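You operate a simulated robot arm through the tools that you are given. There is no shell and no other tool. Be economical: measure what you need, move in short steps, check, and stop when the job is done.

You are at the controls of a simulated two-armed robot. One attempt, no reset.

Task
Shut the fir seamer down and stand the red block on its plate.
Fine: Switch it off and shut its guard before you reach in. Pass the wrapped box from hand to hand to change your grip for the blue tray; don't drop it. Don't knock the guard. Set down upright: wrapped box, foam block.
Where things are to end (x, y in the base frame): wrapped box within 0.06 m of [0.34, 0.79].

The check looks at the end state, three seconds after you hand in, the way a careful person would. Anything else that was tipped, shoved, dropped, spilled or broken makes it a failure.

Robot
Two 7-joint arms with two-finger parallel grippers on one trunk, on a base that drives. Base frame: it is fixed to the floor where the robot stands at the start and does not move with it; the origin is under the middle of the robot, x ahead of it, y to its left, z up. Lengths are in m, angles in rad, forces in N, time in s.
The left shoulder is at the start at [0.07, 0.134, 1.276], the right one opposite. With the tool pointing down near the work surface each hand reaches from about 0.1 to 0.56 m from the robot's upright axis, wherever it stands, measured 20 degrees to its own side. Places, roughly: fir guard [0.5, 0.1, 1.1]; fir rocker [0.5, 0, 1.2]; fir seamer [0.6, 0.2, 1.1]; inside of the blue tray [0.4, 0.8, 0.7]; s3 lift [0.5, 0.2, 0.8]. Payload 1.57 kg a hand.
Tool frame (each hand has its own): the origin (TCP) lies between the finger pads and is the grasp point; the fingertips stand 0.03 m ahead of it; z points along the fingers, y is the line along which they close. The gripper opens to 0.08 m. The fingers are 0.017 m wide and 0.012 m thick; the gripper's body (0.04 by 0.082 m) begins 0.08 m behind the TCP.
Orientation is that of the tool frame in the base frame, as a unit quaternion [x, y, z, w]. With the fingers straight down and closing along the base's y, the tool's x points along the base's -x, its y along +y and its z along -z.

Tools
- The arms move only by the tool servo_tool. It takes "left_commands", "right_commands" or both (then of equal length, played together; a hand with none holds still); each is a list of rows, each a list of 3 entries, a list of its own where there are three numbers: the finger opening in m, from 0 to 0.08, then the shift along the tool's x, y, z in m, then the turn, a rotation vector about the tool's x, y, z in rad. In form: [[fingers, [dx, dy, dz], [wx, wy, wz]], ...]. A call has 1 to 8 rows; each row shifts and turns the commanded pose from where the row before left it, along the tool's axes as they then stand. Rows are played at 5 a second. More than 0.05 m and 0.15 rad between two rows, or a gripper value outside its range, and nothing of the call is played. A pose out of reach is approached as far as the arm can. The call stops where the force on the tool passes 40 N (or 10 N more than at its start, if that is more) or the arm is blocked; 0.2 s more then pass. The fingers move at their own pace (about 0.153 m/s each) and stop on an object; they squeeze with about 42 N. The grip force told is the motor's: it shows also when the fingers shut on nothing. Time passes only in rows, and 0.2 s behind the last, so rows that do not move let the fingers close. The reply holds the time, the measured pose of the TCP, the force on the tool along the base axes, the opening and the grip force, in the units named above and with some noise, with the torque about the TCP (base axes, N m) and any sound that the robot's microphone picked up, and new pictures: "show" is both (left out), scene, wrist or none (wrist: the cameras of the hands that moved).
- Cameras (640 x 400 px; columns grow to the right, rows downward): "scene" is now at [0.1376, 0.0031, 1.5022]; the picture's right is [0.05, -1.00, 0.00], its down [-0.59, -0.03, -0.81] and it looks along [0.81, 0.04, -0.59] (base axes); focal length 214 px, centre (320, 200). "left" rides on the left gripper at [0.072, 0.007, -0.122] in its tool frame; the picture's right is [-0.09, 1.00, 0.00], its down [-0.84, -0.08, -0.54] and it looks along [-0.54, -0.05, 0.84] (tool axes); focal length 238 px, centre (320, 200). "right" rides on the right gripper at [0.072, -0.007, -0.122] in its tool frame; the picture's right is [0.09, 1.00, 0.00], its down [-0.84, 0.08, -0.54] and it looks along [-0.54, 0.05, 0.84] (tool axes); focal length 238 px, centre (320, 200). There is no depth. A picture from a camera that has moved, and an enlarged one, comes with that camera's place and axes in the base frame and with its lens.
- lift_body(by): slides the trunk up (or, below 0, down) by that many m; the arms and the scene camera ride with it, the base frame stays. It gives what a move gives, with no picture.
- base_move(legs): drives the robot by 1 to 6 legs, each [ahead, left, turn to the left] in m, m and rad, along the robot's own axes; the way and the turn of a leg run together, so that a leg with both is an arc; at most 1.5 m and 3.142 rad a leg. The arms and the cameras ride along, it lands a little off, and it stops where it bumps. It gives what a move gives, and a new picture of the scene camera.
- pan_tilt(pan, tilt): turns the head with the scene camera to pan (to the left, within 1.501 rad either way) and tilt (down, from -0.506 to 1.204), counted from straight ahead of the robot. It gives what a move gives, and a new picture of the scene camera.
- enlarge(camera, box): a new picture of the part [left, top, right, bottom] of that camera's present view, enlarged. The clock stands still meanwhile.
- close_job(): hands the job in; it is judged then, once.

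Go step by step. Nothing tells you exact positions but the pictures and the camera data: compare them with the known pose of the tool, close in by small moves and look again before you grip or let go. The budget is 120 turns and 260 pictures, counting those below and the enlarged ones. Unless the task says otherwise, let go and move clear before handing in.

The tools are called by a JSON object that holds its "method" and its "body". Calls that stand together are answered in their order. servo_tool: Moves the arms, as the interface text tells. Its arguments: {"type":"object","properties":{"left_commands":{"type":"array"},"right_commands":{"type":"array"},"show":{"type":"string","enum":["both","scene","wrist","none"]}},"required":[]} The other tools are called the same way: lift_body (by) slides the trunk up or down; base_move (legs) drives the base; pan_tilt (pan, tilt) turns the head that bears the scene camera; enlarge (camera, box) takes an enlarged picture of a part of a camera's view; close_job () hands the job in.

At the start:

```text
clock: 0.0
left_eef_pos: [0.3307, 0.2078, 1.356]
left_tcp_rot: [-0.001, 1.0, 0.0, 0.001]
left_ft_force: [-0.8, -0.1, -0.4]
left_wrist_torque: [-0.02, 0.02, -0.01]
left_width: 0.0801
left_grasp_force: 0.1
right_eef_pos: [0.4161, -0.1077, 1.4278]
right_tcp_rot: [0.0, 1.0, -0.001, 0.0]
right_ft_force: [-0.1, -0.2, 0.4]
right_wrist_torque: [0.03, 0.02, 0.03]
right_width: 0.0799
right_grasp_force: 0.1
trunk travel left (down, up): [-0.85, 0.09]
robot x, y, heading: [-0.0003, 0.0012, 0.002]
head pan, tilt: [0.047, 0.628]
```

scene: 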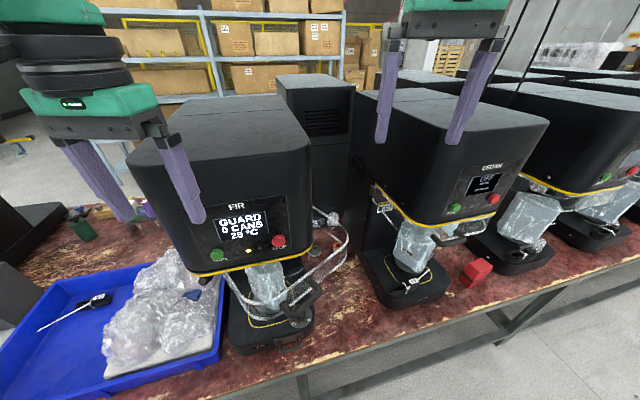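
right: 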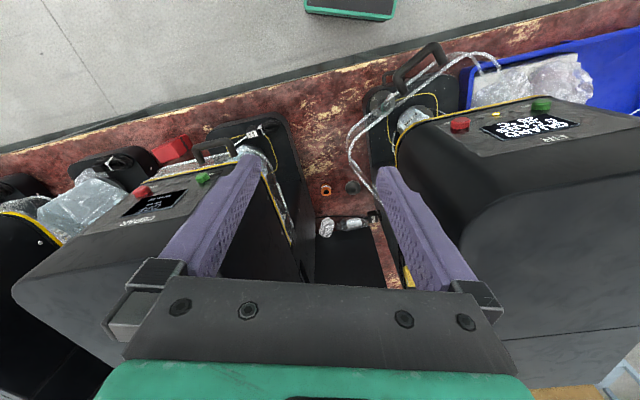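
left: 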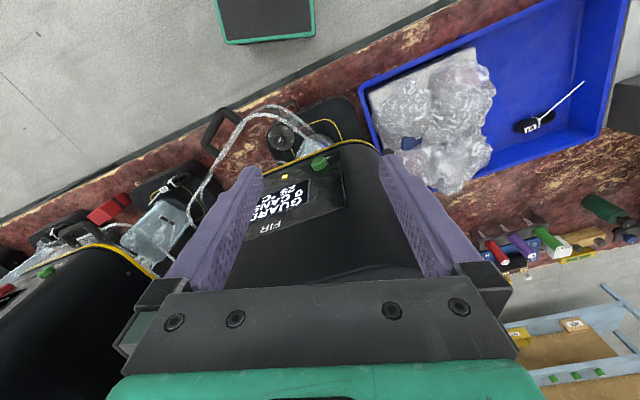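

I see the fir seamer, its display reading "GUARD / 0 CANS / 25 °C", a blue tray to its left, and a red block to its right near another seamer. I'll look closer before moving.

{"method": "enlarge", "body": {"camera": "scene", "box": [180, 180, 360, 360]}}

{"method": "enlarge", "body": {"camera": "scene", "box": [340, 130, 560, 310]}}

{"method": "enlarge", "body": {"camera": "scene", "box": [0, 190, 240, 400]}}

{"method": "enlarge", "body": {"camera": "left", "box": [180, 80, 380, 240]}}

```text
2.22 times, centred on (270, 270) of scene
camera zoom: at [0.1376, 0.0031, 1.5022], right [0.05, -1.0, 0.0], down [-0.59, -0.03, -0.81], along [0.81, 0.04, -0.59], focal length 477 px, centre (431, 44)
```

zoom: 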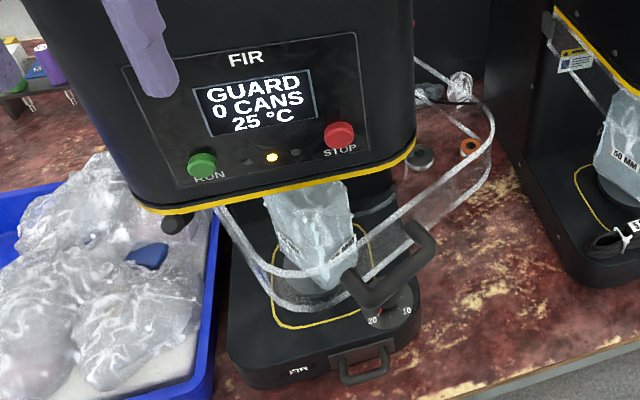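

```text
2.22 times, centred on (450, 220) of scene
camera zoom: at [0.1376, 0.0031, 1.5022], right [0.05, -1.0, 0.0], down [-0.59, -0.03, -0.81], along [0.81, 0.04, -0.59], focal length 477 px, centre (31, 156)
```

zoom: 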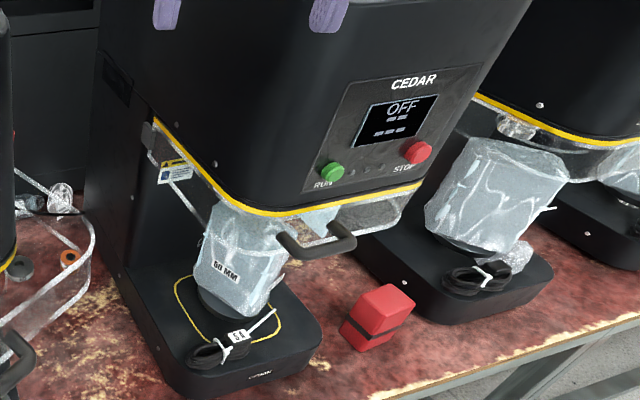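

```text
1.90 times, centred on (120, 295) of scene
camera zoom: at [0.1376, 0.0031, 1.5022], right [0.05, -1.0, 0.0], down [-0.59, -0.03, -0.81], along [0.81, 0.04, -0.59], focal length 408 px, centre (701, 19)
```

zoom: 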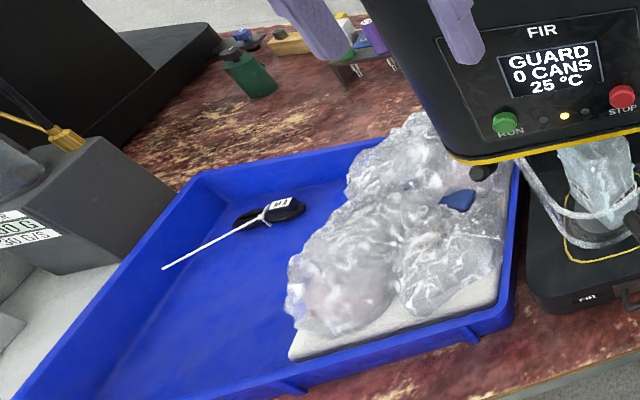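

```text
2.50 times, centred on (280, 160) of left
camera zoom: at [0.2591, 0.2144, 1.4771], right [0.09, 1.0, 0.0], down [0.84, -0.08, 0.54], along [0.54, -0.05, -0.84], focal length 596 px, centre (420, 300)
```

zoom: 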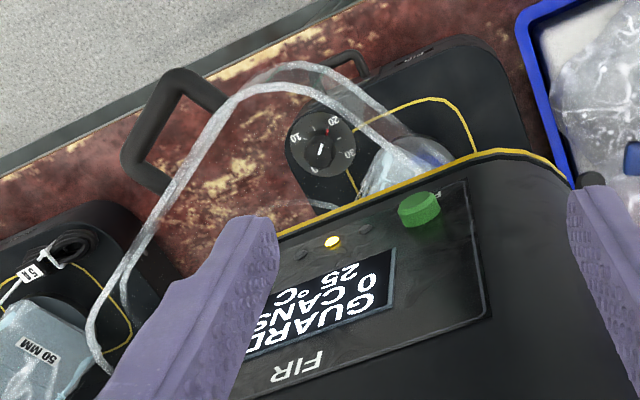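

The fir guard seems swung aside, with a wrapped box on the plate under the head. I'll look at the right side, and find the rocker.

{"method": "enlarge", "body": {"camera": "right", "box": [320, 20, 640, 220]}}

{"method": "enlarge", "body": {"camera": "right", "box": [0, 100, 320, 300]}}

{"method": "enlarge", "body": {"camera": "scene", "box": [220, 80, 420, 205]}}

{"method": "enlarge", "body": {"camera": "left", "box": [340, 20, 640, 220]}}

```text
2.00 times, centred on (480, 120) of right
camera zoom: at [0.3434, -0.1149, 1.5483], right [-0.09, 1.0, 0.0], down [0.84, 0.08, 0.54], along [0.54, 0.05, -0.84], focal length 477 px, centre (0, 360)
```

zoom: 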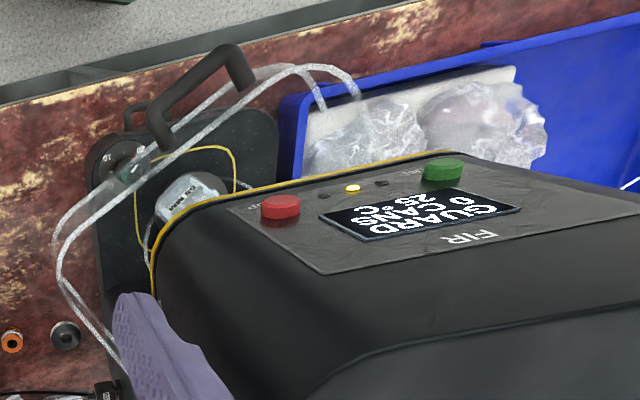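

```text
2.00 times, centred on (160, 200) of right
camera zoom: at [0.3434, -0.1149, 1.5483], right [-0.09, 1.0, 0.0], down [0.84, 0.08, 0.54], along [0.54, 0.05, -0.84], focal length 477 px, centre (640, 200)
```

zoom: 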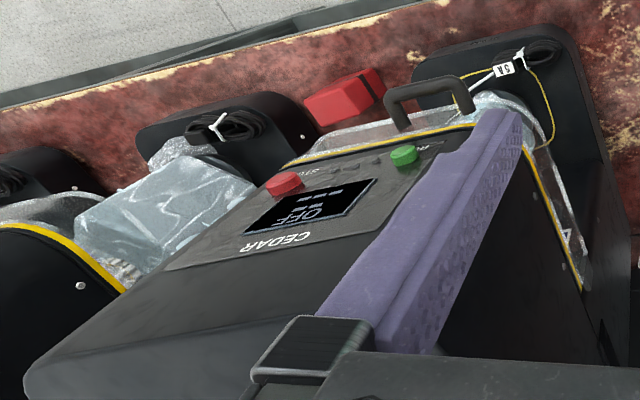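

```text
3.20 times, centred on (320, 142) of scene
camera zoom: at [0.1376, 0.0031, 1.5022], right [0.05, -1.0, 0.0], down [-0.59, -0.03, -0.81], along [0.81, 0.04, -0.59], focal length 686 px, centre (320, 384)
```

zoom: 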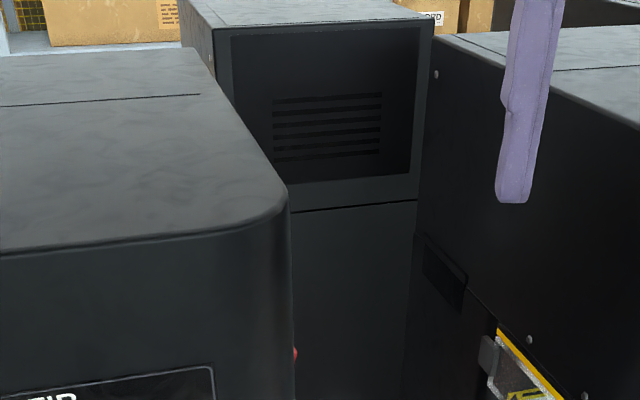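

```text
2.00 times, centred on (490, 120) of left
camera zoom: at [0.2591, 0.2144, 1.4771], right [0.09, 1.0, 0.0], down [0.84, -0.08, 0.54], along [0.54, -0.05, -0.84], focal length 477 px, centre (-20, 360)
```

zoom: 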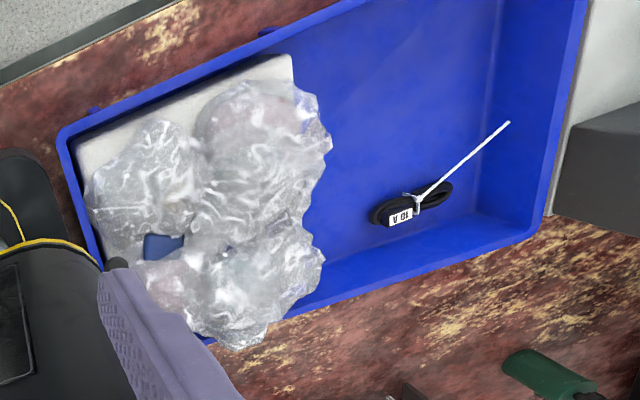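

The red rocker appears to be on the right side of fir's head. I'll back off and lower the trunk to see under the head and the guard.

{"method": "base_move", "body": {"legs": [[-0.35, 0, 0]]}}

{"method": "lift_body", "body": {"by": -0.3}}

{"method": "pan_tilt", "body": {"pan": 0.1, "tilt": 0.35}}

```text
clock: 2.3
left_eef_pos: [-0.0201, 0.2086, 1.3555]
left_tcp_rot: [-0.003, 1.0, 0.001, -0.001]
left_ft_force: [0.9, 0.0, -0.1]
left_wrist_torque: [0.0, 0.01, 0.01]
left_width: 0.08
left_grasp_force: 0.0
right_eef_pos: [0.0667, -0.1055, 1.4272]
right_tcp_rot: [-0.002, 1.0, -0.001, -0.001]
right_ft_force: [0.8, 0.0, 0.3]
right_wrist_torque: [0.05, 0.03, -0.01]
right_width: 0.0797
right_grasp_force: 0.0
trunk travel left (down, up): [-0.85, 0.09]
robot x, y, heading: [-0.3489, 0.0012, 0.007]
head pan, tilt: [0.047, 0.628]
camera scene: at [-0.2119, 0.003, 1.5018], right [0.05, -1.0, 0.0], down [-0.59, -0.03, -0.81], along [0.81, 0.04, -0.59], focal length 214 px, centre (320, 200)
```

scene: 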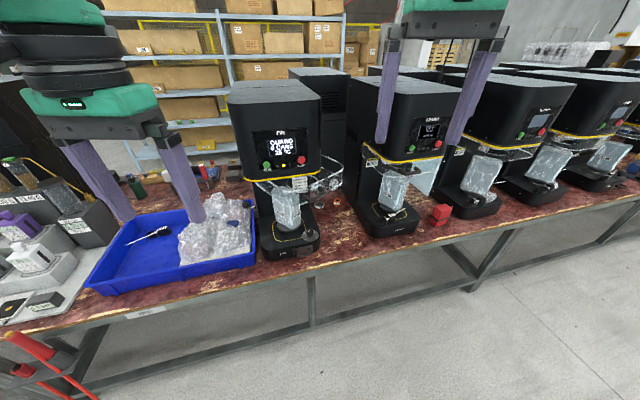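

```text
clock: 5.3
left_eef_pos: [-0.0235, 0.2085, 1.0549]
left_tcp_rot: [-0.004, 1.0, 0.0, 0.0]
left_ft_force: [-0.2, -0.5, 0.5]
left_wrist_torque: [-0.01, 0.01, -0.02]
left_width: 0.0801
left_grasp_force: 0.0
right_eef_pos: [0.063, -0.1064, 1.1278]
right_tcp_rot: [-0.002, 1.0, 0.0, 0.0]
right_ft_force: [0.0, -0.3, 0.4]
right_wrist_torque: [-0.02, 0.0, 0.0]
right_width: 0.0803
right_grasp_force: 0.1
trunk travel left (down, up): [-0.55, 0.39]
robot x, y, heading: [-0.3528, -0.0011, 0.007]
head pan, tilt: [0.047, 0.628]
```

```text
clock: 6.1
left_eef_pos: [-0.0226, 0.2077, 1.0555]
left_tcp_rot: [-0.004, 1.0, 0.0, 0.001]
left_ft_force: [-0.1, -0.1, 0.0]
left_wrist_torque: [0.01, 0.0, 0.03]
left_width: 0.0799
left_grasp_force: 0.0
right_eef_pos: [0.0633, -0.1057, 1.128]
right_tcp_rot: [-0.002, 1.0, 0.0, 0.001]
right_ft_force: [0.0, 0.3, 0.1]
right_wrist_torque: [-0.03, -0.01, 0.0]
right_width: 0.0799
right_grasp_force: 0.0
trunk travel left (down, up): [-0.55, 0.39]
robot x, y, heading: [-0.3533, -0.0011, 0.002]
head pan, tilt: [0.099, 0.351]
camera scene: at [-0.2101, 0.0081, 1.2273], right [0.1, -0.99, 0.0], down [-0.34, -0.04, -0.94], along [0.93, 0.1, -0.34], focal length 214 px, centre (320, 200)
```

scene: 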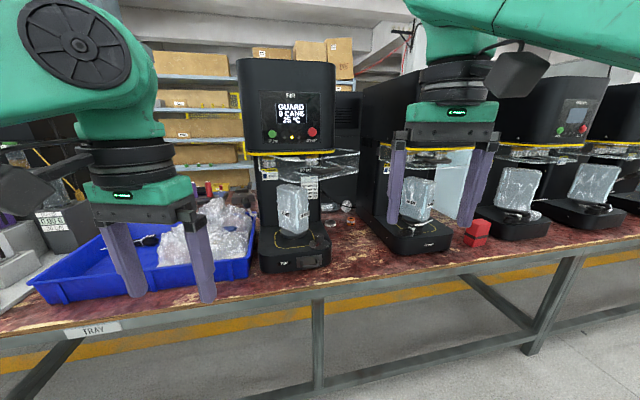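

{"method": "enlarge", "body": {"camera": "scene", "box": [220, 110, 380, 280]}}

{"method": "enlarge", "body": {"camera": "scene", "box": [240, 140, 368, 220]}}

{"method": "enlarge", "body": {"camera": "scene", "box": [370, 90, 530, 260]}}

```text
2.35 times, centred on (300, 195) of scene
camera zoom: at [-0.2101, 0.0081, 1.2273], right [0.1, -0.99, 0.0], down [-0.34, -0.04, -0.94], along [0.93, 0.1, -0.34], focal length 505 px, centre (367, 212)
```

zoom: 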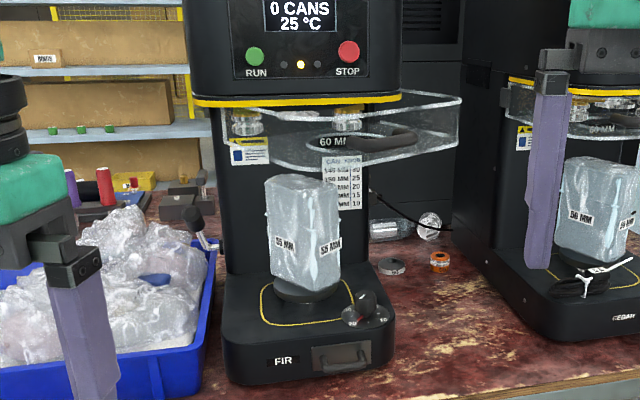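

```text
5.00 times, centred on (304, 180) of scene
camera zoom: at [-0.2101, 0.0081, 1.2273], right [0.1, -0.99, 0.0], down [-0.34, -0.04, -0.94], along [0.93, 0.1, -0.34], focal length 1072 px, centre (400, 300)
```

zoom: 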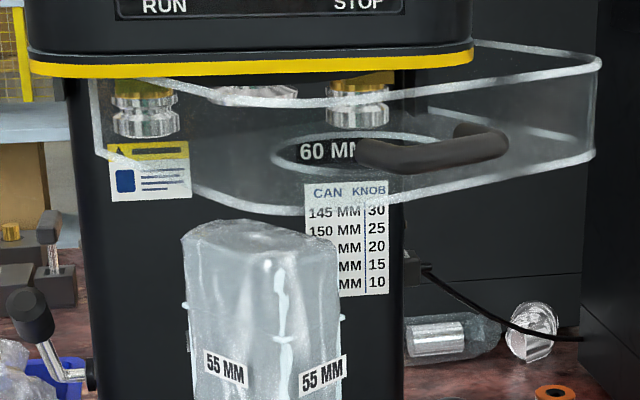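

```text
2.35 times, centred on (450, 175) of scene
camera zoom: at [-0.2101, 0.0081, 1.2273], right [0.1, -0.99, 0.0], down [-0.34, -0.04, -0.94], along [0.93, 0.1, -0.34], focal length 505 px, centre (14, 259)
```

zoom: 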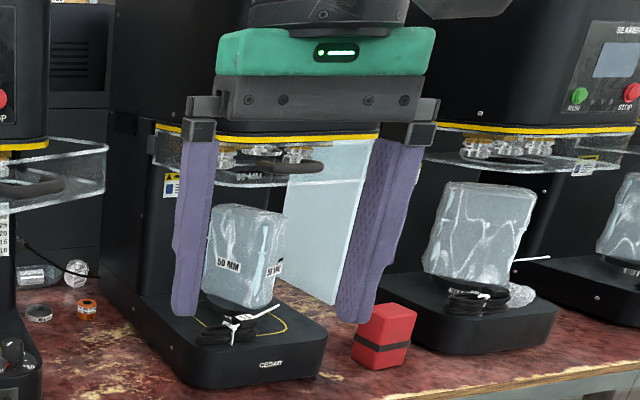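

The picture is clear now: the guard is a clear band hinged at its right rear and swung right, its handle at about (0.36, 0.045, 1.107), with STOP at about (0.412, 0.096, 1.205). The plate with the wrapped "55 MM" box is reachable below the guard. Next I'll look at the rocker on fir's right side from further right.

{"method": "base_move", "body": {"legs": [[0, -0.3, 0]]}}

{"method": "pan_tilt", "body": {"pan": 0.5, "tilt": 0.1}}

{"method": "enlarge", "body": {"camera": "scene", "box": [240, 100, 440, 225]}}

```text
clock: 8.1
left_eef_pos: [-0.0226, -0.0901, 1.0554]
left_tcp_rot: [-0.004, 1.0, 0.0, 0.0]
left_ft_force: [-0.5, 0.0, 0.5]
left_wrist_torque: [0.04, 0.02, -0.02]
left_width: 0.0798
left_grasp_force: 0.0
right_eef_pos: [0.0662, -0.4046, 1.1282]
right_tcp_rot: [-0.003, 1.0, 0.001, 0.0]
right_ft_force: [0.3, 0.4, -0.2]
right_wrist_torque: [0.0, -0.02, -0.03]
right_width: 0.08
right_grasp_force: 0.1
trunk travel left (down, up): [-0.55, 0.39]
robot x, y, heading: [-0.3501, -0.3009, -0.0]
head pan, tilt: [0.099, 0.351]
camera scene: at [-0.2083, -0.2902, 1.2274], right [0.11, -0.99, 0.0], down [-0.34, -0.04, -0.94], along [0.93, 0.1, -0.34], focal length 214 px, centre (320, 200)
```

scene: 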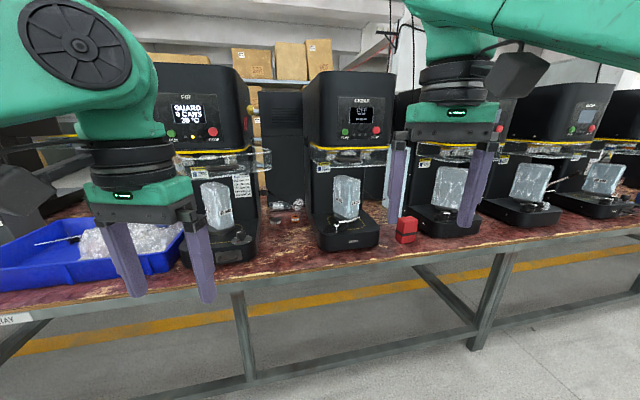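

```text
clock: 9.0
left_eef_pos: [-0.023, -0.0895, 1.0556]
left_tcp_rot: [-0.004, 1.0, -0.001, 0.001]
left_ft_force: [-0.7, 0.0, 0.2]
left_wrist_torque: [0.02, -0.02, 0.03]
left_width: 0.0799
left_grasp_force: 0.0
right_eef_pos: [0.0656, -0.4046, 1.128]
right_tcp_rot: [-0.004, 1.0, -0.001, 0.0]
right_ft_force: [-0.2, 0.3, 0.1]
right_wrist_torque: [0.0, -0.02, -0.02]
right_width: 0.0797
right_grasp_force: 0.0
trunk travel left (down, up): [-0.55, 0.39]
robot x, y, heading: [-0.3489, -0.2985, 0.008]
head pan, tilt: [0.499, 0.099]
camera scene: at [-0.2204, -0.2555, 1.2507], right [0.48, -0.87, 0.0], down [-0.09, -0.05, -0.99], along [0.87, 0.48, -0.1], focal length 214 px, centre (320, 200)
```

scene: 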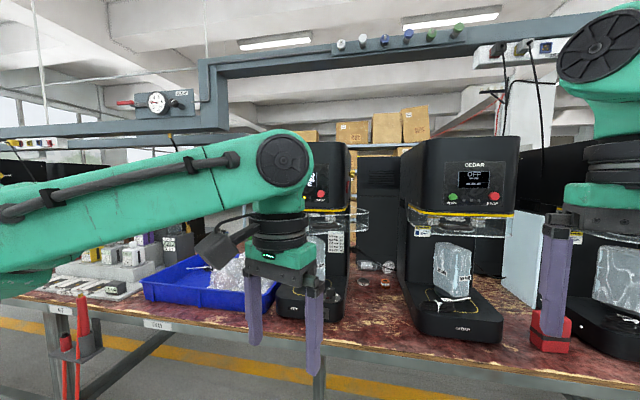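

```text
3.20 times, centred on (340, 162) of scene
camera zoom: at [-0.2204, -0.2555, 1.2507], right [0.48, -0.87, 0.0], down [-0.09, -0.05, -0.99], along [0.87, 0.48, -0.1], focal length 686 px, centre (256, 320)
```

zoom: 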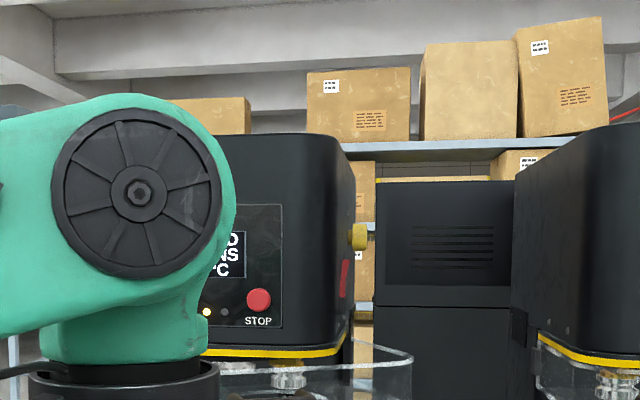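

I can see a red rocker on the right flank and a yellow knob-like thing behind it. I'll move further right for a proper view.

{"method": "base_move", "body": {"legs": [[0, -0.3, 0]]}}

{"method": "enlarge", "body": {"camera": "scene", "box": [180, 80, 380, 205]}}

```text
clock: 11.0
left_eef_pos: [-0.0197, -0.3864, 1.0545]
left_tcp_rot: [-0.004, 1.0, -0.001, 0.0]
left_ft_force: [0.3, 0.8, -0.8]
left_wrist_torque: [0.07, -0.03, 0.01]
left_width: 0.0802
left_grasp_force: 0.0
right_eef_pos: [0.067, -0.7026, 1.127]
right_tcp_rot: [-0.004, 1.0, 0.0, 0.001]
right_ft_force: [-0.2, 0.3, 0.0]
right_wrist_torque: [-0.01, 0.0, -0.02]
right_width: 0.0801
right_grasp_force: 0.1
trunk travel left (down, up): [-0.55, 0.39]
robot x, y, heading: [-0.3468, -0.5947, 0.004]
head pan, tilt: [0.499, 0.099]
camera scene: at [-0.2183, -0.5526, 1.2507], right [0.48, -0.87, 0.0], down [-0.09, -0.05, -0.99], along [0.87, 0.48, -0.1], focal length 214 px, centre (320, 200)
```

scene: 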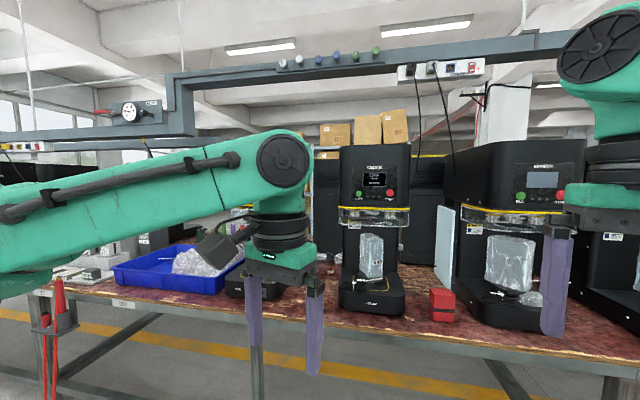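

```text
3.20 times, centred on (280, 142) of scene
camera zoom: at [-0.2183, -0.5526, 1.2507], right [0.48, -0.87, 0.0], down [-0.09, -0.05, -0.99], along [0.87, 0.48, -0.1], focal length 686 px, centre (448, 384)
```

zoom: 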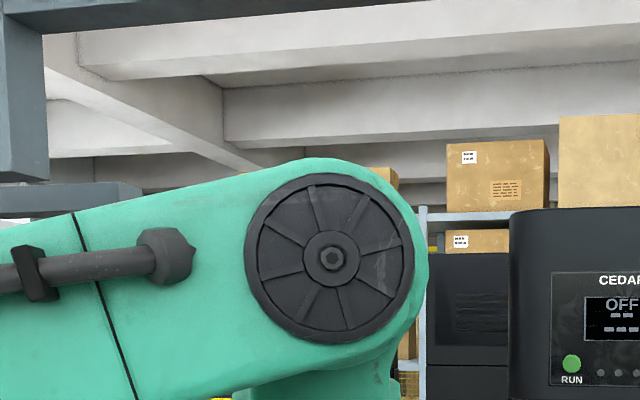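

The left arm blocks the view here. I'll yaw the right hand so its camera looks left, for both viewing and pressing the rocker, then return.

{"method": "servo_tool", "body": {"right_commands": [[0, [0, 0, 0], [0, 0, -0.14]], [0, [0, 0, 0], [0, 0, -0.14]], [0, [0, 0, 0], [0, 0, -0.14]], [0, [0, 0, 0], [0, 0, -0.14]], [0, [0, 0, 0], [0, 0, -0.14]], [0, [0, 0, 0], [0, 0, -0.14]], [0, [0, 0, 0], [0, 0, -0.14]], [0, [0, 0, 0], [0, 0, -0.14]]], "show": "none"}}

{"method": "lift_body", "body": {"by": 0.3}}

{"method": "base_move", "body": {"legs": [[0, 0.6, 0]]}}

{"method": "pan_tilt", "body": {"pan": 0.047, "tilt": 0.5}}

```text
clock: 12.8
left_eef_pos: [-0.0195, -0.3878, 1.0547]
left_tcp_rot: [-0.004, 1.0, -0.001, 0.0]
left_ft_force: [-0.5, -0.1, -0.4]
left_wrist_torque: [0.01, -0.01, 0.0]
left_width: 0.0802
left_grasp_force: 0.1
right_eef_pos: [0.0673, -0.702, 1.1275]
right_tcp_rot: [-0.535, 0.845, 0.0, 0.0]
right_ft_force: [0.7, -0.4, -0.6]
right_wrist_torque: [0.01, -0.01, 0.01]
right_width: 0.0
right_grasp_force: 21.8
trunk travel left (down, up): [-0.55, 0.39]
robot x, y, heading: [-0.35, -0.5949, 0.005]
head pan, tilt: [0.499, 0.099]
```

```text
clock: 15.8
left_eef_pos: [-0.0198, -0.3866, 1.3555]
left_tcp_rot: [-0.004, 1.0, 0.0, 0.001]
left_ft_force: [0.6, -0.1, -1.6]
left_wrist_torque: [0.0, 0.02, -0.03]
left_width: 0.0801
left_grasp_force: 0.0
right_eef_pos: [0.0679, -0.701, 1.4268]
right_tcp_rot: [-0.534, 0.846, -0.001, 0.0]
right_ft_force: [0.1, -0.7, -0.5]
right_wrist_torque: [0.01, 0.0, 0.02]
right_width: 0.0
right_grasp_force: 21.4
trunk travel left (down, up): [-0.85, 0.09]
robot x, y, heading: [-0.3478, -0.5975, 0.011]
head pan, tilt: [0.499, 0.099]
```

```text
clock: 19.2
left_eef_pos: [-0.0221, 0.2091, 1.3556]
left_tcp_rot: [-0.002, 1.0, 0.0, 0.0]
left_ft_force: [-0.7, 0.7, 0.1]
left_wrist_torque: [0.01, -0.02, -0.01]
left_width: 0.0801
left_grasp_force: 0.1
right_eef_pos: [0.064, -0.1053, 1.4266]
right_tcp_rot: [-0.532, 0.847, 0.001, 0.0]
right_ft_force: [0.2, 0.6, -0.7]
right_wrist_torque: [0.05, -0.03, -0.01]
right_width: 0.0
right_grasp_force: 21.4
trunk travel left (down, up): [-0.85, 0.09]
robot x, y, heading: [-0.3542, 0.0007, -0.002]
head pan, tilt: [0.499, 0.099]
camera scene: at [-0.2208, 0.0437, 1.5508], right [0.48, -0.88, 0.0], down [-0.09, -0.05, -1.0], along [0.87, 0.48, -0.1], focal length 214 px, centre (320, 200)
```

scene: 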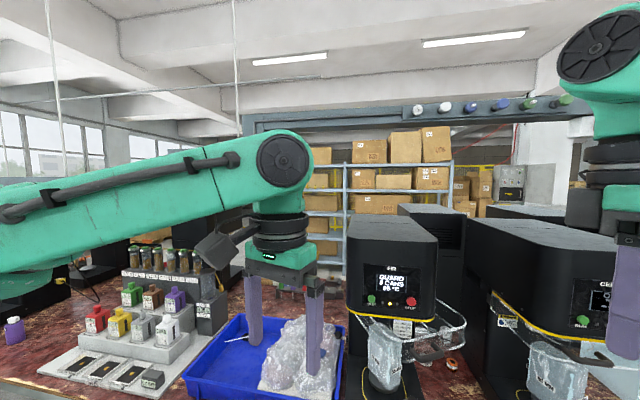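

```text
clock: 20.1
left_eef_pos: [-0.0222, 0.2108, 1.356]
left_tcp_rot: [-0.001, 1.0, -0.001, 0.001]
left_ft_force: [0.7, -0.2, -0.2]
left_wrist_torque: [0.01, -0.04, -0.02]
left_width: 0.0803
left_grasp_force: 0.0
right_eef_pos: [0.063, -0.1035, 1.4267]
right_tcp_rot: [-0.533, 0.846, 0.0, 0.0]
right_ft_force: [0.5, -0.7, 0.2]
right_wrist_torque: [0.01, 0.02, 0.0]
right_width: 0.0
right_grasp_force: 21.9
trunk travel left (down, up): [-0.85, 0.09]
robot x, y, heading: [-0.3488, -0.0014, -0.0]
head pan, tilt: [0.047, 0.499]
camera scene: at [-0.2107, 0.0068, 1.5138], right [0.05, -1.0, 0.0], down [-0.48, -0.02, -0.88], along [0.88, 0.04, -0.48], focal length 214 px, centre (320, 200)
```

scene: 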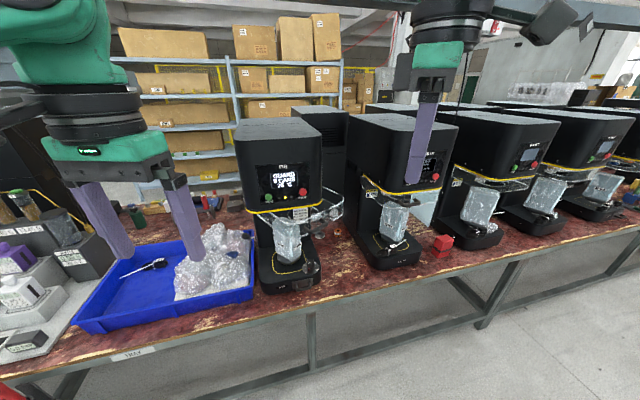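

I'll drive forward to bring the right hand's camera over the gap to the right of fir.

{"method": "base_move", "body": {"legs": [[0.3, 0.04, 0]]}}

{"method": "servo_tool", "body": {"right_commands": [[0, [0, 0, 0], [0, 0, -0.14]], [0, [0, 0, 0], [0, 0, -0.14]], [0, [0, 0, 0], [0, 0, -0.14]], [0, [0, 0, 0], [0, 0.14, 0]], [0, [0, 0, 0], [0, 0.14, 0]]]}}

```text
clock: 22.1
left_eef_pos: [0.2768, 0.2482, 1.3556]
left_tcp_rot: [0.0, 1.0, 0.001, 0.002]
left_ft_force: [0.3, -0.1, 0.1]
left_wrist_torque: [0.01, -0.01, 0.02]
left_width: 0.0797
left_grasp_force: 0.1
right_eef_pos: [0.3607, -0.0657, 1.4277]
right_tcp_rot: [-0.531, 0.848, -0.002, 0.002]
right_ft_force: [-0.5, 0.1, 0.5]
right_wrist_torque: [-0.02, -0.03, -0.01]
right_width: 0.0
right_grasp_force: 20.9
trunk travel left (down, up): [-0.85, 0.09]
robot x, y, heading: [-0.0511, 0.0405, -0.003]
head pan, tilt: [0.047, 0.499]
camera scene: at [0.0866, 0.0447, 1.514], right [0.05, -1.0, 0.0], down [-0.48, -0.02, -0.88], along [0.88, 0.04, -0.48], focal length 214 px, centre (320, 200)
```

scene: 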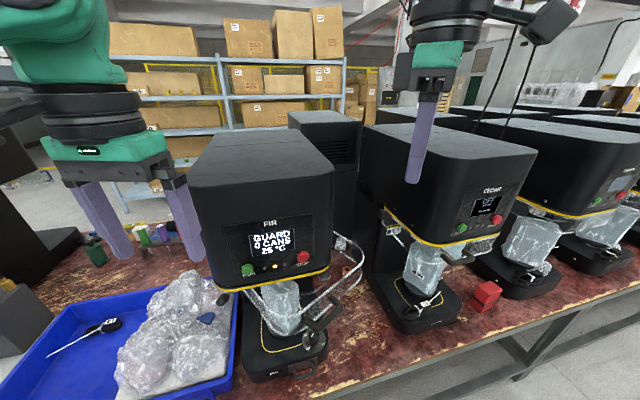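

```text
clock: 23.4
left_eef_pos: [0.2781, 0.2542, 1.3549]
left_tcp_rot: [-0.001, 1.0, -0.002, 0.001]
left_ft_force: [-0.6, 0.9, 0.1]
left_wrist_torque: [-0.09, -0.04, 0.03]
left_width: 0.0798
left_grasp_force: 0.1
right_eef_pos: [0.3608, -0.0621, 1.4244]
right_tcp_rot: [-0.689, 0.711, -0.099, -0.101]
right_ft_force: [0.2, 0.1, 0.3]
right_wrist_torque: [-0.05, -0.01, -0.01]
right_width: 0.0002
right_grasp_force: 21.3
right hand out of reach, approached as far as the arm can: row 5
trunk travel left (down, up): [-0.85, 0.09]
robot x, y, heading: [-0.0521, 0.0395, -0.004]
head pan, tilt: [0.047, 0.499]
camera scene: at [0.0887, 0.0497, 1.5138], right [0.05, -1.0, 0.0], down [-0.48, -0.03, -0.88], along [0.88, 0.04, -0.48], focal length 214 px, centre (320, 200)
camera right: at [0.3662, -0.0982, 1.5606], right [-1.0, -0.06, 0.02], down [-0.05, 0.96, 0.29], along [-0.04, 0.28, -0.96], focal length 238 px, centre (320, 200)
```

scene: 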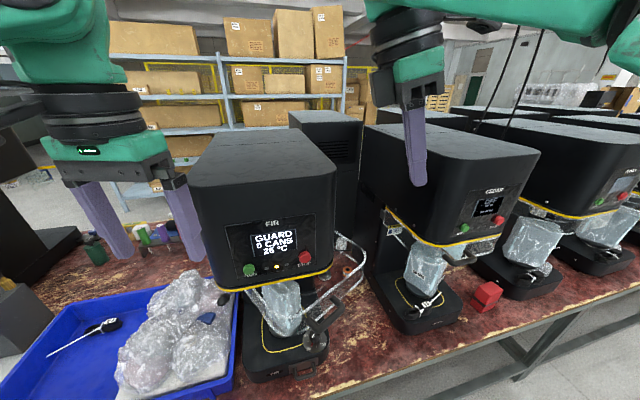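
right: 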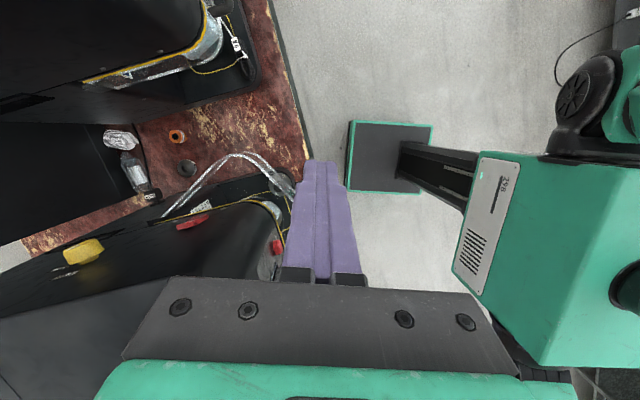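

I tilted the wrong way, but this view shows the red rocker and a yellow button-like part further back. I'll enlarge it.

{"method": "enlarge", "body": {"camera": "right", "box": [40, 180, 240, 305]}}

{"method": "servo_tool", "body": {"right_commands": [[0, [0, 0, 0], [0, -0.14, 0]], [0, [0, 0, 0], [0, -0.14, 0]], [0, [0, 0, 0], [0, -0.14, 0]], [0, [0, 0, 0], [0, -0.14, 0]], [0, [0, 0, 0], [0, -0.14, 0]]], "show": "wrist"}}

```text
3.20 times, centred on (140, 242) of right
camera zoom: at [0.3662, -0.0982, 1.5606], right [-1.0, -0.06, 0.02], down [-0.05, 0.96, 0.29], along [-0.04, 0.28, -0.96], focal length 763 px, centre (896, 64)
```

zoom: 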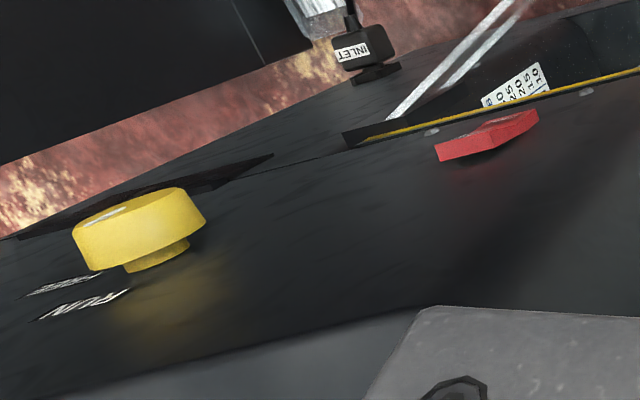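

```text
clock: 24.6
left_eef_pos: [0.2799, 0.2464, 1.3557]
left_tcp_rot: [0.0, 1.0, 0.001, 0.0]
left_ft_force: [0.3, 0.1, 0.0]
left_wrist_torque: [-0.03, 0.0, 0.03]
left_width: 0.0801
left_grasp_force: 0.0
right_eef_pos: [0.3635, -0.0696, 1.4234]
right_tcp_rot: [-0.68, 0.703, 0.146, 0.152]
right_ft_force: [0.2, 0.2, 0.6]
right_wrist_torque: [0.02, 0.02, 0.01]
right_width: 0.0
right_grasp_force: 21.5
trunk travel left (down, up): [-0.85, 0.09]
robot x, y, heading: [-0.0502, 0.0442, -0.002]
head pan, tilt: [0.047, 0.499]
camera right: at [0.3657, -0.1861, 1.504], right [-1.0, -0.05, -0.04], down [-0.06, 0.54, 0.84], along [-0.02, 0.84, -0.54], focal length 238 px, centre (320, 200)
```

right: 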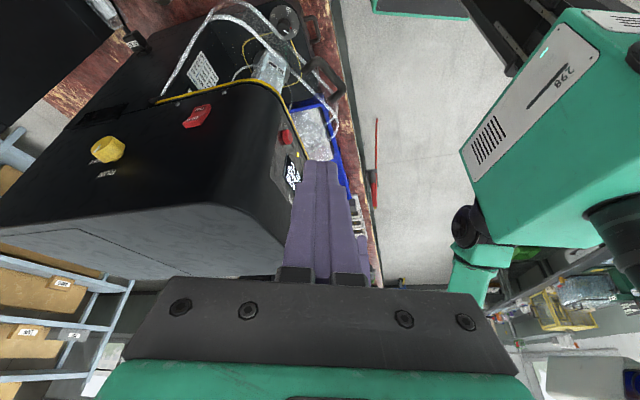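

{"method": "enlarge", "body": {"camera": "right", "box": [70, 70, 270, 195]}}

{"method": "enlarge", "body": {"camera": "right", "box": [170, 85, 234, 125]}}

```text
3.20 times, centred on (170, 132) of right
camera zoom: at [0.3657, -0.1861, 1.504], right [-1.0, -0.05, -0.04], down [-0.06, 0.54, 0.84], along [-0.02, 0.84, -0.54], focal length 763 px, centre (800, 416)
```

zoom: 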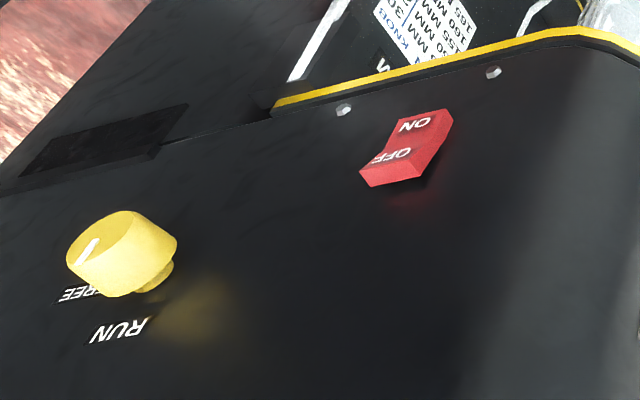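

```text
10.00 times, centred on (202, 105) of right
camera zoom: at [0.3657, -0.1861, 1.504], right [-1.0, -0.05, -0.04], down [-0.06, 0.54, 0.84], along [-0.02, 0.84, -0.54], focal length 2384 px, centre (1500, 1150)
```

zoom: 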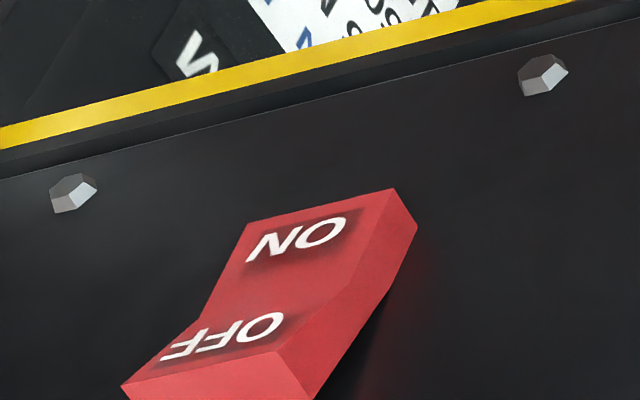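

OFF is the upper (raised) half of the rocker, at about (0.547, 0.05, 1.226). The left hand needs more clearance first; then I'll drive a little closer and tilt the right hand further.

{"method": "servo_tool", "body": {"left_commands": [[0.08, [0.04, 0, -0.03], [0, 0, 0]], [0.08, [0.04, 0, -0.03], [0, 0, 0]], [0.08, [0.04, 0, 0], [0, 0, 0]]], "right_commands": [[0, [0, 0, 0], [0, -0.14, 0]], [0, [0, 0, 0], [0, -0.14, 0]], [0, [0, 0, 0], [0, 0, 0]]], "show": "none"}}

{"method": "base_move", "body": {"legs": [[0.09, 0.08, 0]]}}

```text
clock: 25.4
left_eef_pos: [0.1811, 0.2534, 1.3976]
left_tcp_rot: [0.0, 1.0, -0.001, 0.001]
left_ft_force: [-0.2, 0.3, -1.0]
left_wrist_torque: [-0.01, -0.04, 0.01]
left_width: 0.0799
left_grasp_force: 0.1
left hand out of reach, approached as far as the arm can: row 3
right_eef_pos: [0.361, -0.0651, 1.4234]
right_tcp_rot: [-0.654, 0.675, 0.238, 0.246]
right_ft_force: [0.6, 0.7, 0.5]
right_wrist_torque: [-0.01, 0.01, 0.0]
right_width: 0.0
right_grasp_force: 20.8
trunk travel left (down, up): [-0.85, 0.09]
robot x, y, heading: [-0.0492, 0.0392, -0.003]
head pan, tilt: [0.047, 0.499]
```

```text
clock: 26.6
left_eef_pos: [0.2668, 0.327, 1.4]
left_tcp_rot: [0.001, 1.0, 0.001, 0.002]
left_ft_force: [-0.5, -0.7, -0.4]
left_wrist_torque: [0.05, -0.02, 0.02]
left_width: 0.0798
left_grasp_force: 0.1
right_eef_pos: [0.4473, 0.0088, 1.4251]
right_tcp_rot: [-0.653, 0.675, 0.238, 0.249]
right_ft_force: [-0.7, -0.3, -0.2]
right_wrist_torque: [0.06, -0.04, -0.02]
right_width: 0.0
right_grasp_force: 21.3
trunk travel left (down, up): [-0.85, 0.09]
robot x, y, heading: [0.0393, 0.1202, -0.006]
head pan, tilt: [0.047, 0.499]
camera scene: at [0.1762, 0.1206, 1.5141], right [0.04, -1.0, 0.0], down [-0.48, -0.02, -0.88], along [0.88, 0.04, -0.48], focal length 214 px, centre (320, 200)
```

scene: 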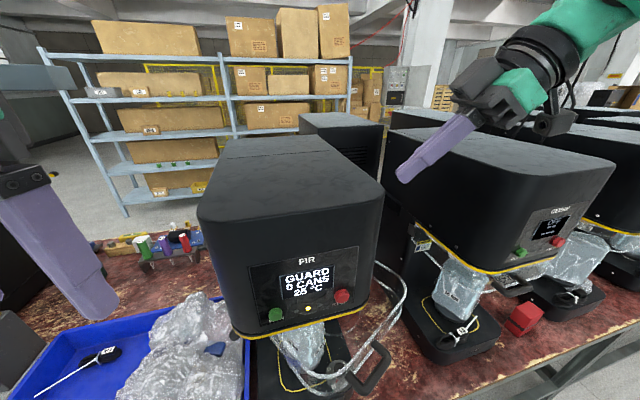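

The right fingertip is at about (0.448, 0.028, 1.402). I'll move it outward, down and back to a point just off the rocker's OFF half.

{"method": "servo_tool", "body": {"right_commands": [[0, [0.04, -0.01, 0], [0, 0, 0]], [0, [0.04, -0.028, 0], [0, 0, 0]], [0, [0.035, -0.028, 0], [0, 0, 0]], [0, [0.016, -0.028, 0.02], [0, 0, 0]], [0, [0, 0, 0.03], [0, 0, 0]], [0, [0, 0, 0.03], [0, 0, 0]], [0, [0, 0, 0], [0, 0, 0]]]}}

{"method": "enlarge", "body": {"camera": "right", "box": [160, 60, 360, 185]}}

```text
clock: 27.6
left_eef_pos: [0.2667, 0.3341, 1.3987]
left_tcp_rot: [0.001, 1.0, -0.001, 0.002]
left_ft_force: [-0.4, 1.0, -0.3]
left_wrist_torque: [-0.01, -0.01, 0.0]
left_width: 0.0797
left_grasp_force: 0.1
right_eef_pos: [0.5307, -0.0765, 1.3377]
right_tcp_rot: [-0.653, 0.676, 0.234, 0.25]
right_ft_force: [-0.4, 0.9, -0.3]
right_wrist_torque: [-0.03, -0.02, -0.02]
right_width: 0.0
right_grasp_force: 21.6
trunk travel left (down, up): [-0.85, 0.09]
robot x, y, heading: [0.0401, 0.121, -0.007]
head pan, tilt: [0.047, 0.499]
stopped in row 4 (right hand): the force on the tool passed its limit at 50 N (the readings are from after the stop); the commanded pose is now the measured one
camera scene: at [0.1755, 0.1274, 1.5141], right [0.04, -1.0, 0.0], down [-0.48, -0.02, -0.88], along [0.88, 0.04, -0.48], focal length 214 px, centre (320, 200)
camera right: at [0.5317, -0.2099, 1.3835], right [-1.0, -0.03, -0.07], down [-0.08, 0.3, 0.95], along [-0.01, 0.95, -0.3], focal length 238 px, centre (320, 200)
```

scene: 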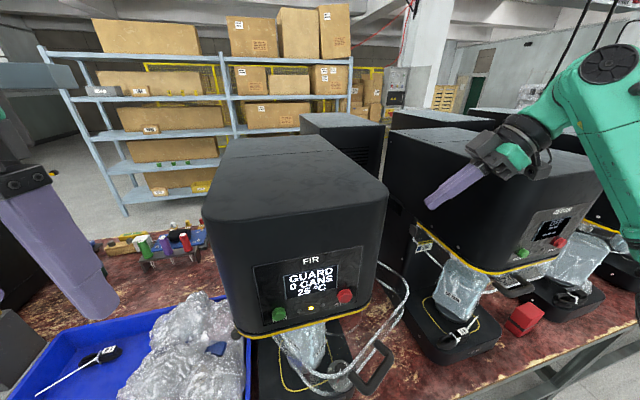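
right: 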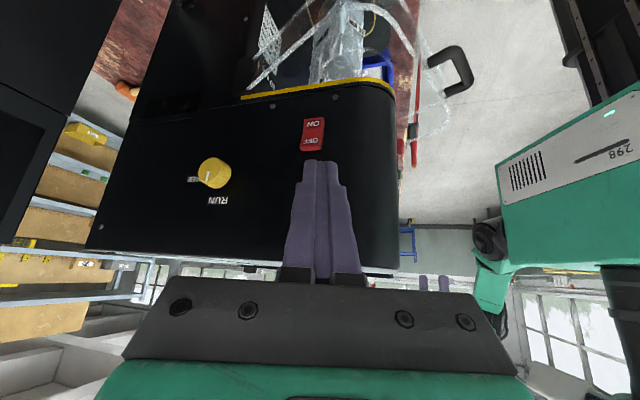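

```text
3.20 times, centred on (260, 122) of right
camera zoom: at [0.5317, -0.2099, 1.3835], right [-1.0, -0.03, -0.07], down [-0.08, 0.3, 0.95], along [-0.01, 0.95, -0.3], focal length 763 px, centre (512, 448)
```

zoom: 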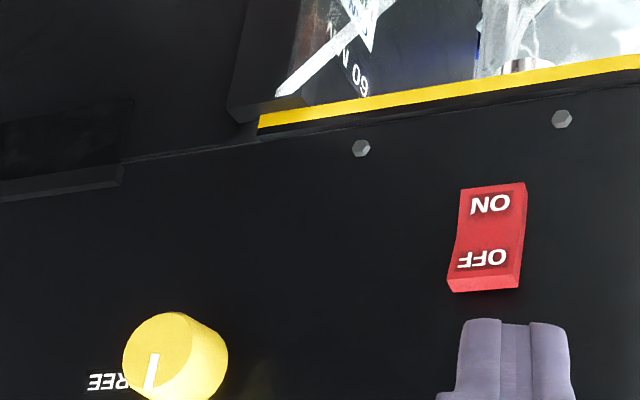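

Something at the back of the hand touched, probably the camera side against cedar's top edge, so I need to stay nearer to fir. I'll back up and left first, then descend close to fir's flank.

{"method": "servo_tool", "body": {"right_commands": [[0, [-0.04, 0, 0], [0, 0, 0]], [0, [-0.04, 0, 0], [0, 0, 0]], [0, [0.0146, -0.0027, 0.0228], [0, 0, 0]], [0, [0.0146, -0.0027, 0.0228], [0, 0, 0]], [0, [0.0146, -0.0027, 0.0228], [0, 0, 0]], [0, [0.0146, -0.0027, 0.0228], [0, 0, 0]], [0, [0, 0, 0], [0, 0, 0]]], "show": "both"}}

{"method": "enlarge", "body": {"camera": "right", "box": [220, 90, 380, 190]}}

{"method": "enlarge", "body": {"camera": "scene", "box": [360, 90, 620, 280]}}

```text
clock: 29.2
left_eef_pos: [0.2707, 0.329, 1.3982]
left_tcp_rot: [0.0, 1.0, -0.001, 0.0]
left_ft_force: [-0.7, 0.8, -0.1]
left_wrist_torque: [0.0, -0.02, -0.03]
left_width: 0.08
left_grasp_force: 0.0
right_eef_pos: [0.5481, -0.0063, 1.2795]
right_tcp_rot: [-0.653, 0.675, 0.236, 0.249]
right_ft_force: [0.2, -0.1, -0.2]
right_wrist_torque: [0.0, 0.02, 0.01]
right_width: 0.0
right_grasp_force: 20.9
trunk travel left (down, up): [-0.85, 0.09]
robot x, y, heading: [0.0342, 0.1235, -0.001]
head pan, tilt: [0.047, 0.499]
camera scene: at [0.1809, 0.1232, 1.5136], right [0.04, -1.0, 0.0], down [-0.48, -0.02, -0.88], along [0.88, 0.04, -0.48], focal length 214 px, centre (320, 200)
camera right: at [0.5496, -0.1404, 1.3259], right [-1.0, -0.03, -0.07], down [-0.07, 0.29, 0.95], along [-0.01, 0.96, -0.29], focal length 238 px, centre (320, 200)
```

scene: 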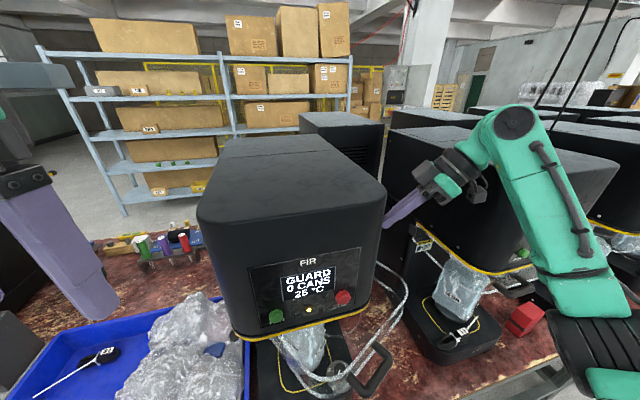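
right: 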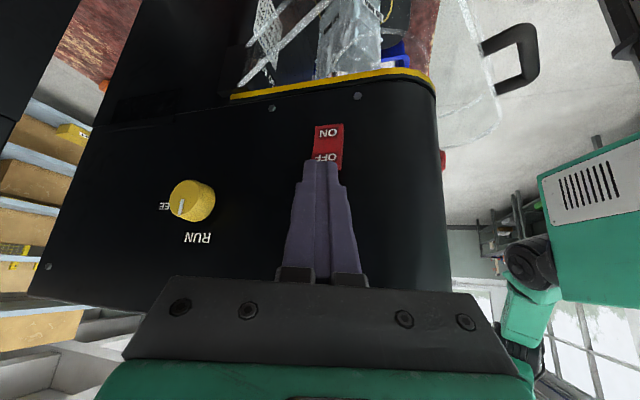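

```text
4.00 times, centred on (300, 140) of right
camera zoom: at [0.5496, -0.1404, 1.3259], right [-1.0, -0.03, -0.07], down [-0.07, 0.29, 0.95], along [-0.01, 0.96, -0.29], focal length 953 px, centre (400, 440)
```

zoom: 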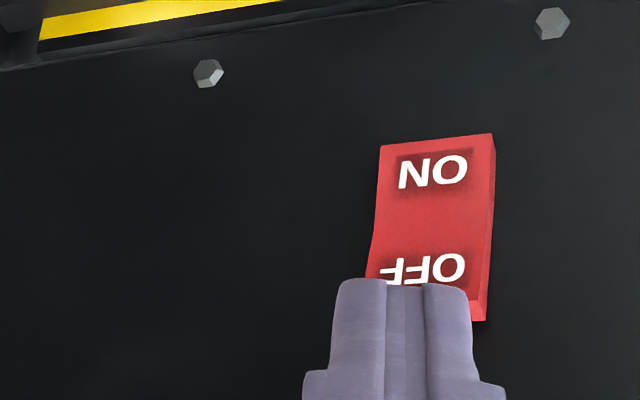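

```text
2.11 times, centred on (490, 185) of scene
camera zoom: at [0.1809, 0.1232, 1.5136], right [0.04, -1.0, 0.0], down [-0.48, -0.02, -0.88], along [0.88, 0.04, -0.48], focal length 452 px, centre (-38, 232)
```

zoom: 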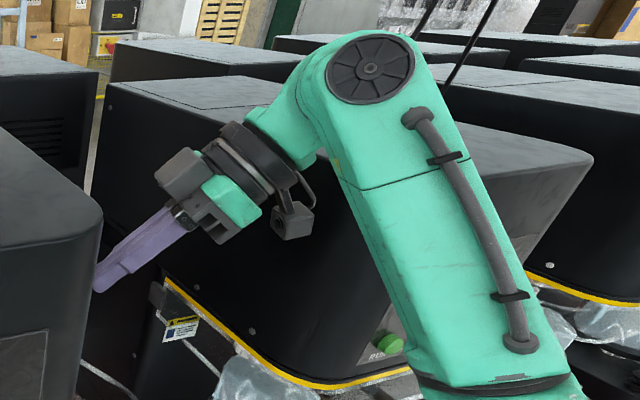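

The tip is about 5 cm from the OFF half. I'll approach it and press toward +y in small steps.

{"method": "servo_tool", "body": {"right_commands": [[0, [-0.005, 0.0015, 0.0173], [0, 0, 0]], [0, [-0.005, 0.0015, 0.0173], [0, 0, 0]], [0, [-0.0046, 0, 0.0039], [0, 0, 0]], [0, [-0.0046, 0, 0.0039], [0, 0, 0]], [0, [-0.0046, 0, 0.0039], [0, 0, 0]], [0, [-0.0046, 0, 0.0039], [0, 0, 0]]], "show": "both"}}

{"method": "enlarge", "body": {"camera": "right", "box": [240, 90, 400, 190]}}

```text
clock: 30.1
left_eef_pos: [0.2689, 0.3246, 1.3992]
left_tcp_rot: [0.002, 1.0, 0.002, 0.001]
left_ft_force: [0.0, 0.1, 0.6]
left_wrist_torque: [-0.04, 0.02, -0.01]
left_width: 0.08
left_grasp_force: 0.0
right_eef_pos: [0.5456, 0.0247, 1.2651]
right_tcp_rot: [-0.649, 0.678, 0.232, 0.257]
right_ft_force: [-4.1, -18.9, 9.7]
right_wrist_torque: [-0.22, 0.14, 0.25]
right_width: 0.0001
right_grasp_force: 21.1
trunk travel left (down, up): [-0.85, 0.09]
robot x, y, heading: [0.0404, 0.1219, -0.006]
head pan, tilt: [0.047, 0.499]
stopped in row 4 (right hand): the force on the tool passed its limit at 42 N (the readings are from after the stop); the commanded pose is now the measured one
camera scene: at [0.1759, 0.1183, 1.5139], right [0.04, -1.0, 0.0], down [-0.48, -0.02, -0.88], along [0.88, 0.04, -0.48], focal length 214 px, centre (320, 200)
camera right: at [0.5441, -0.1092, 1.3101], right [-1.0, -0.02, -0.08], down [-0.08, 0.29, 0.95], along [0.01, 0.96, -0.29], focal length 238 px, centre (320, 200)
```

scene: 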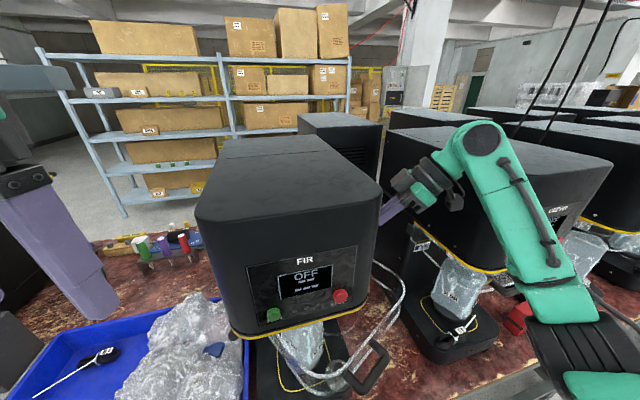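
right: 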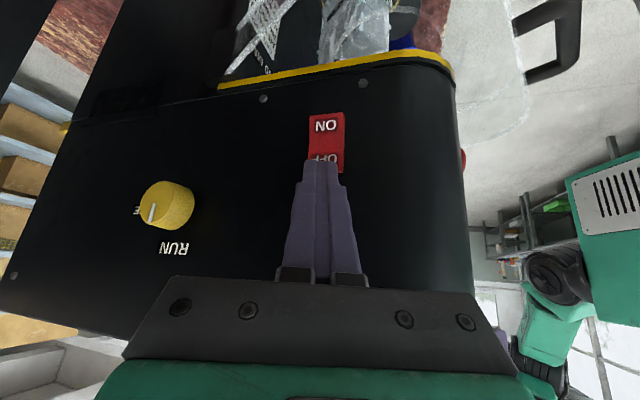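

```text
4.00 times, centred on (320, 140) of right
camera zoom: at [0.5441, -0.1092, 1.3101], right [-1.0, -0.02, -0.08], down [-0.08, 0.29, 0.95], along [0.01, 0.96, -0.29], focal length 953 px, centre (320, 440)
```

zoom: 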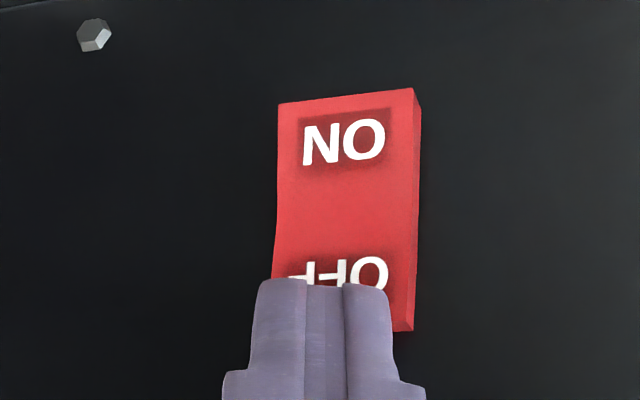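

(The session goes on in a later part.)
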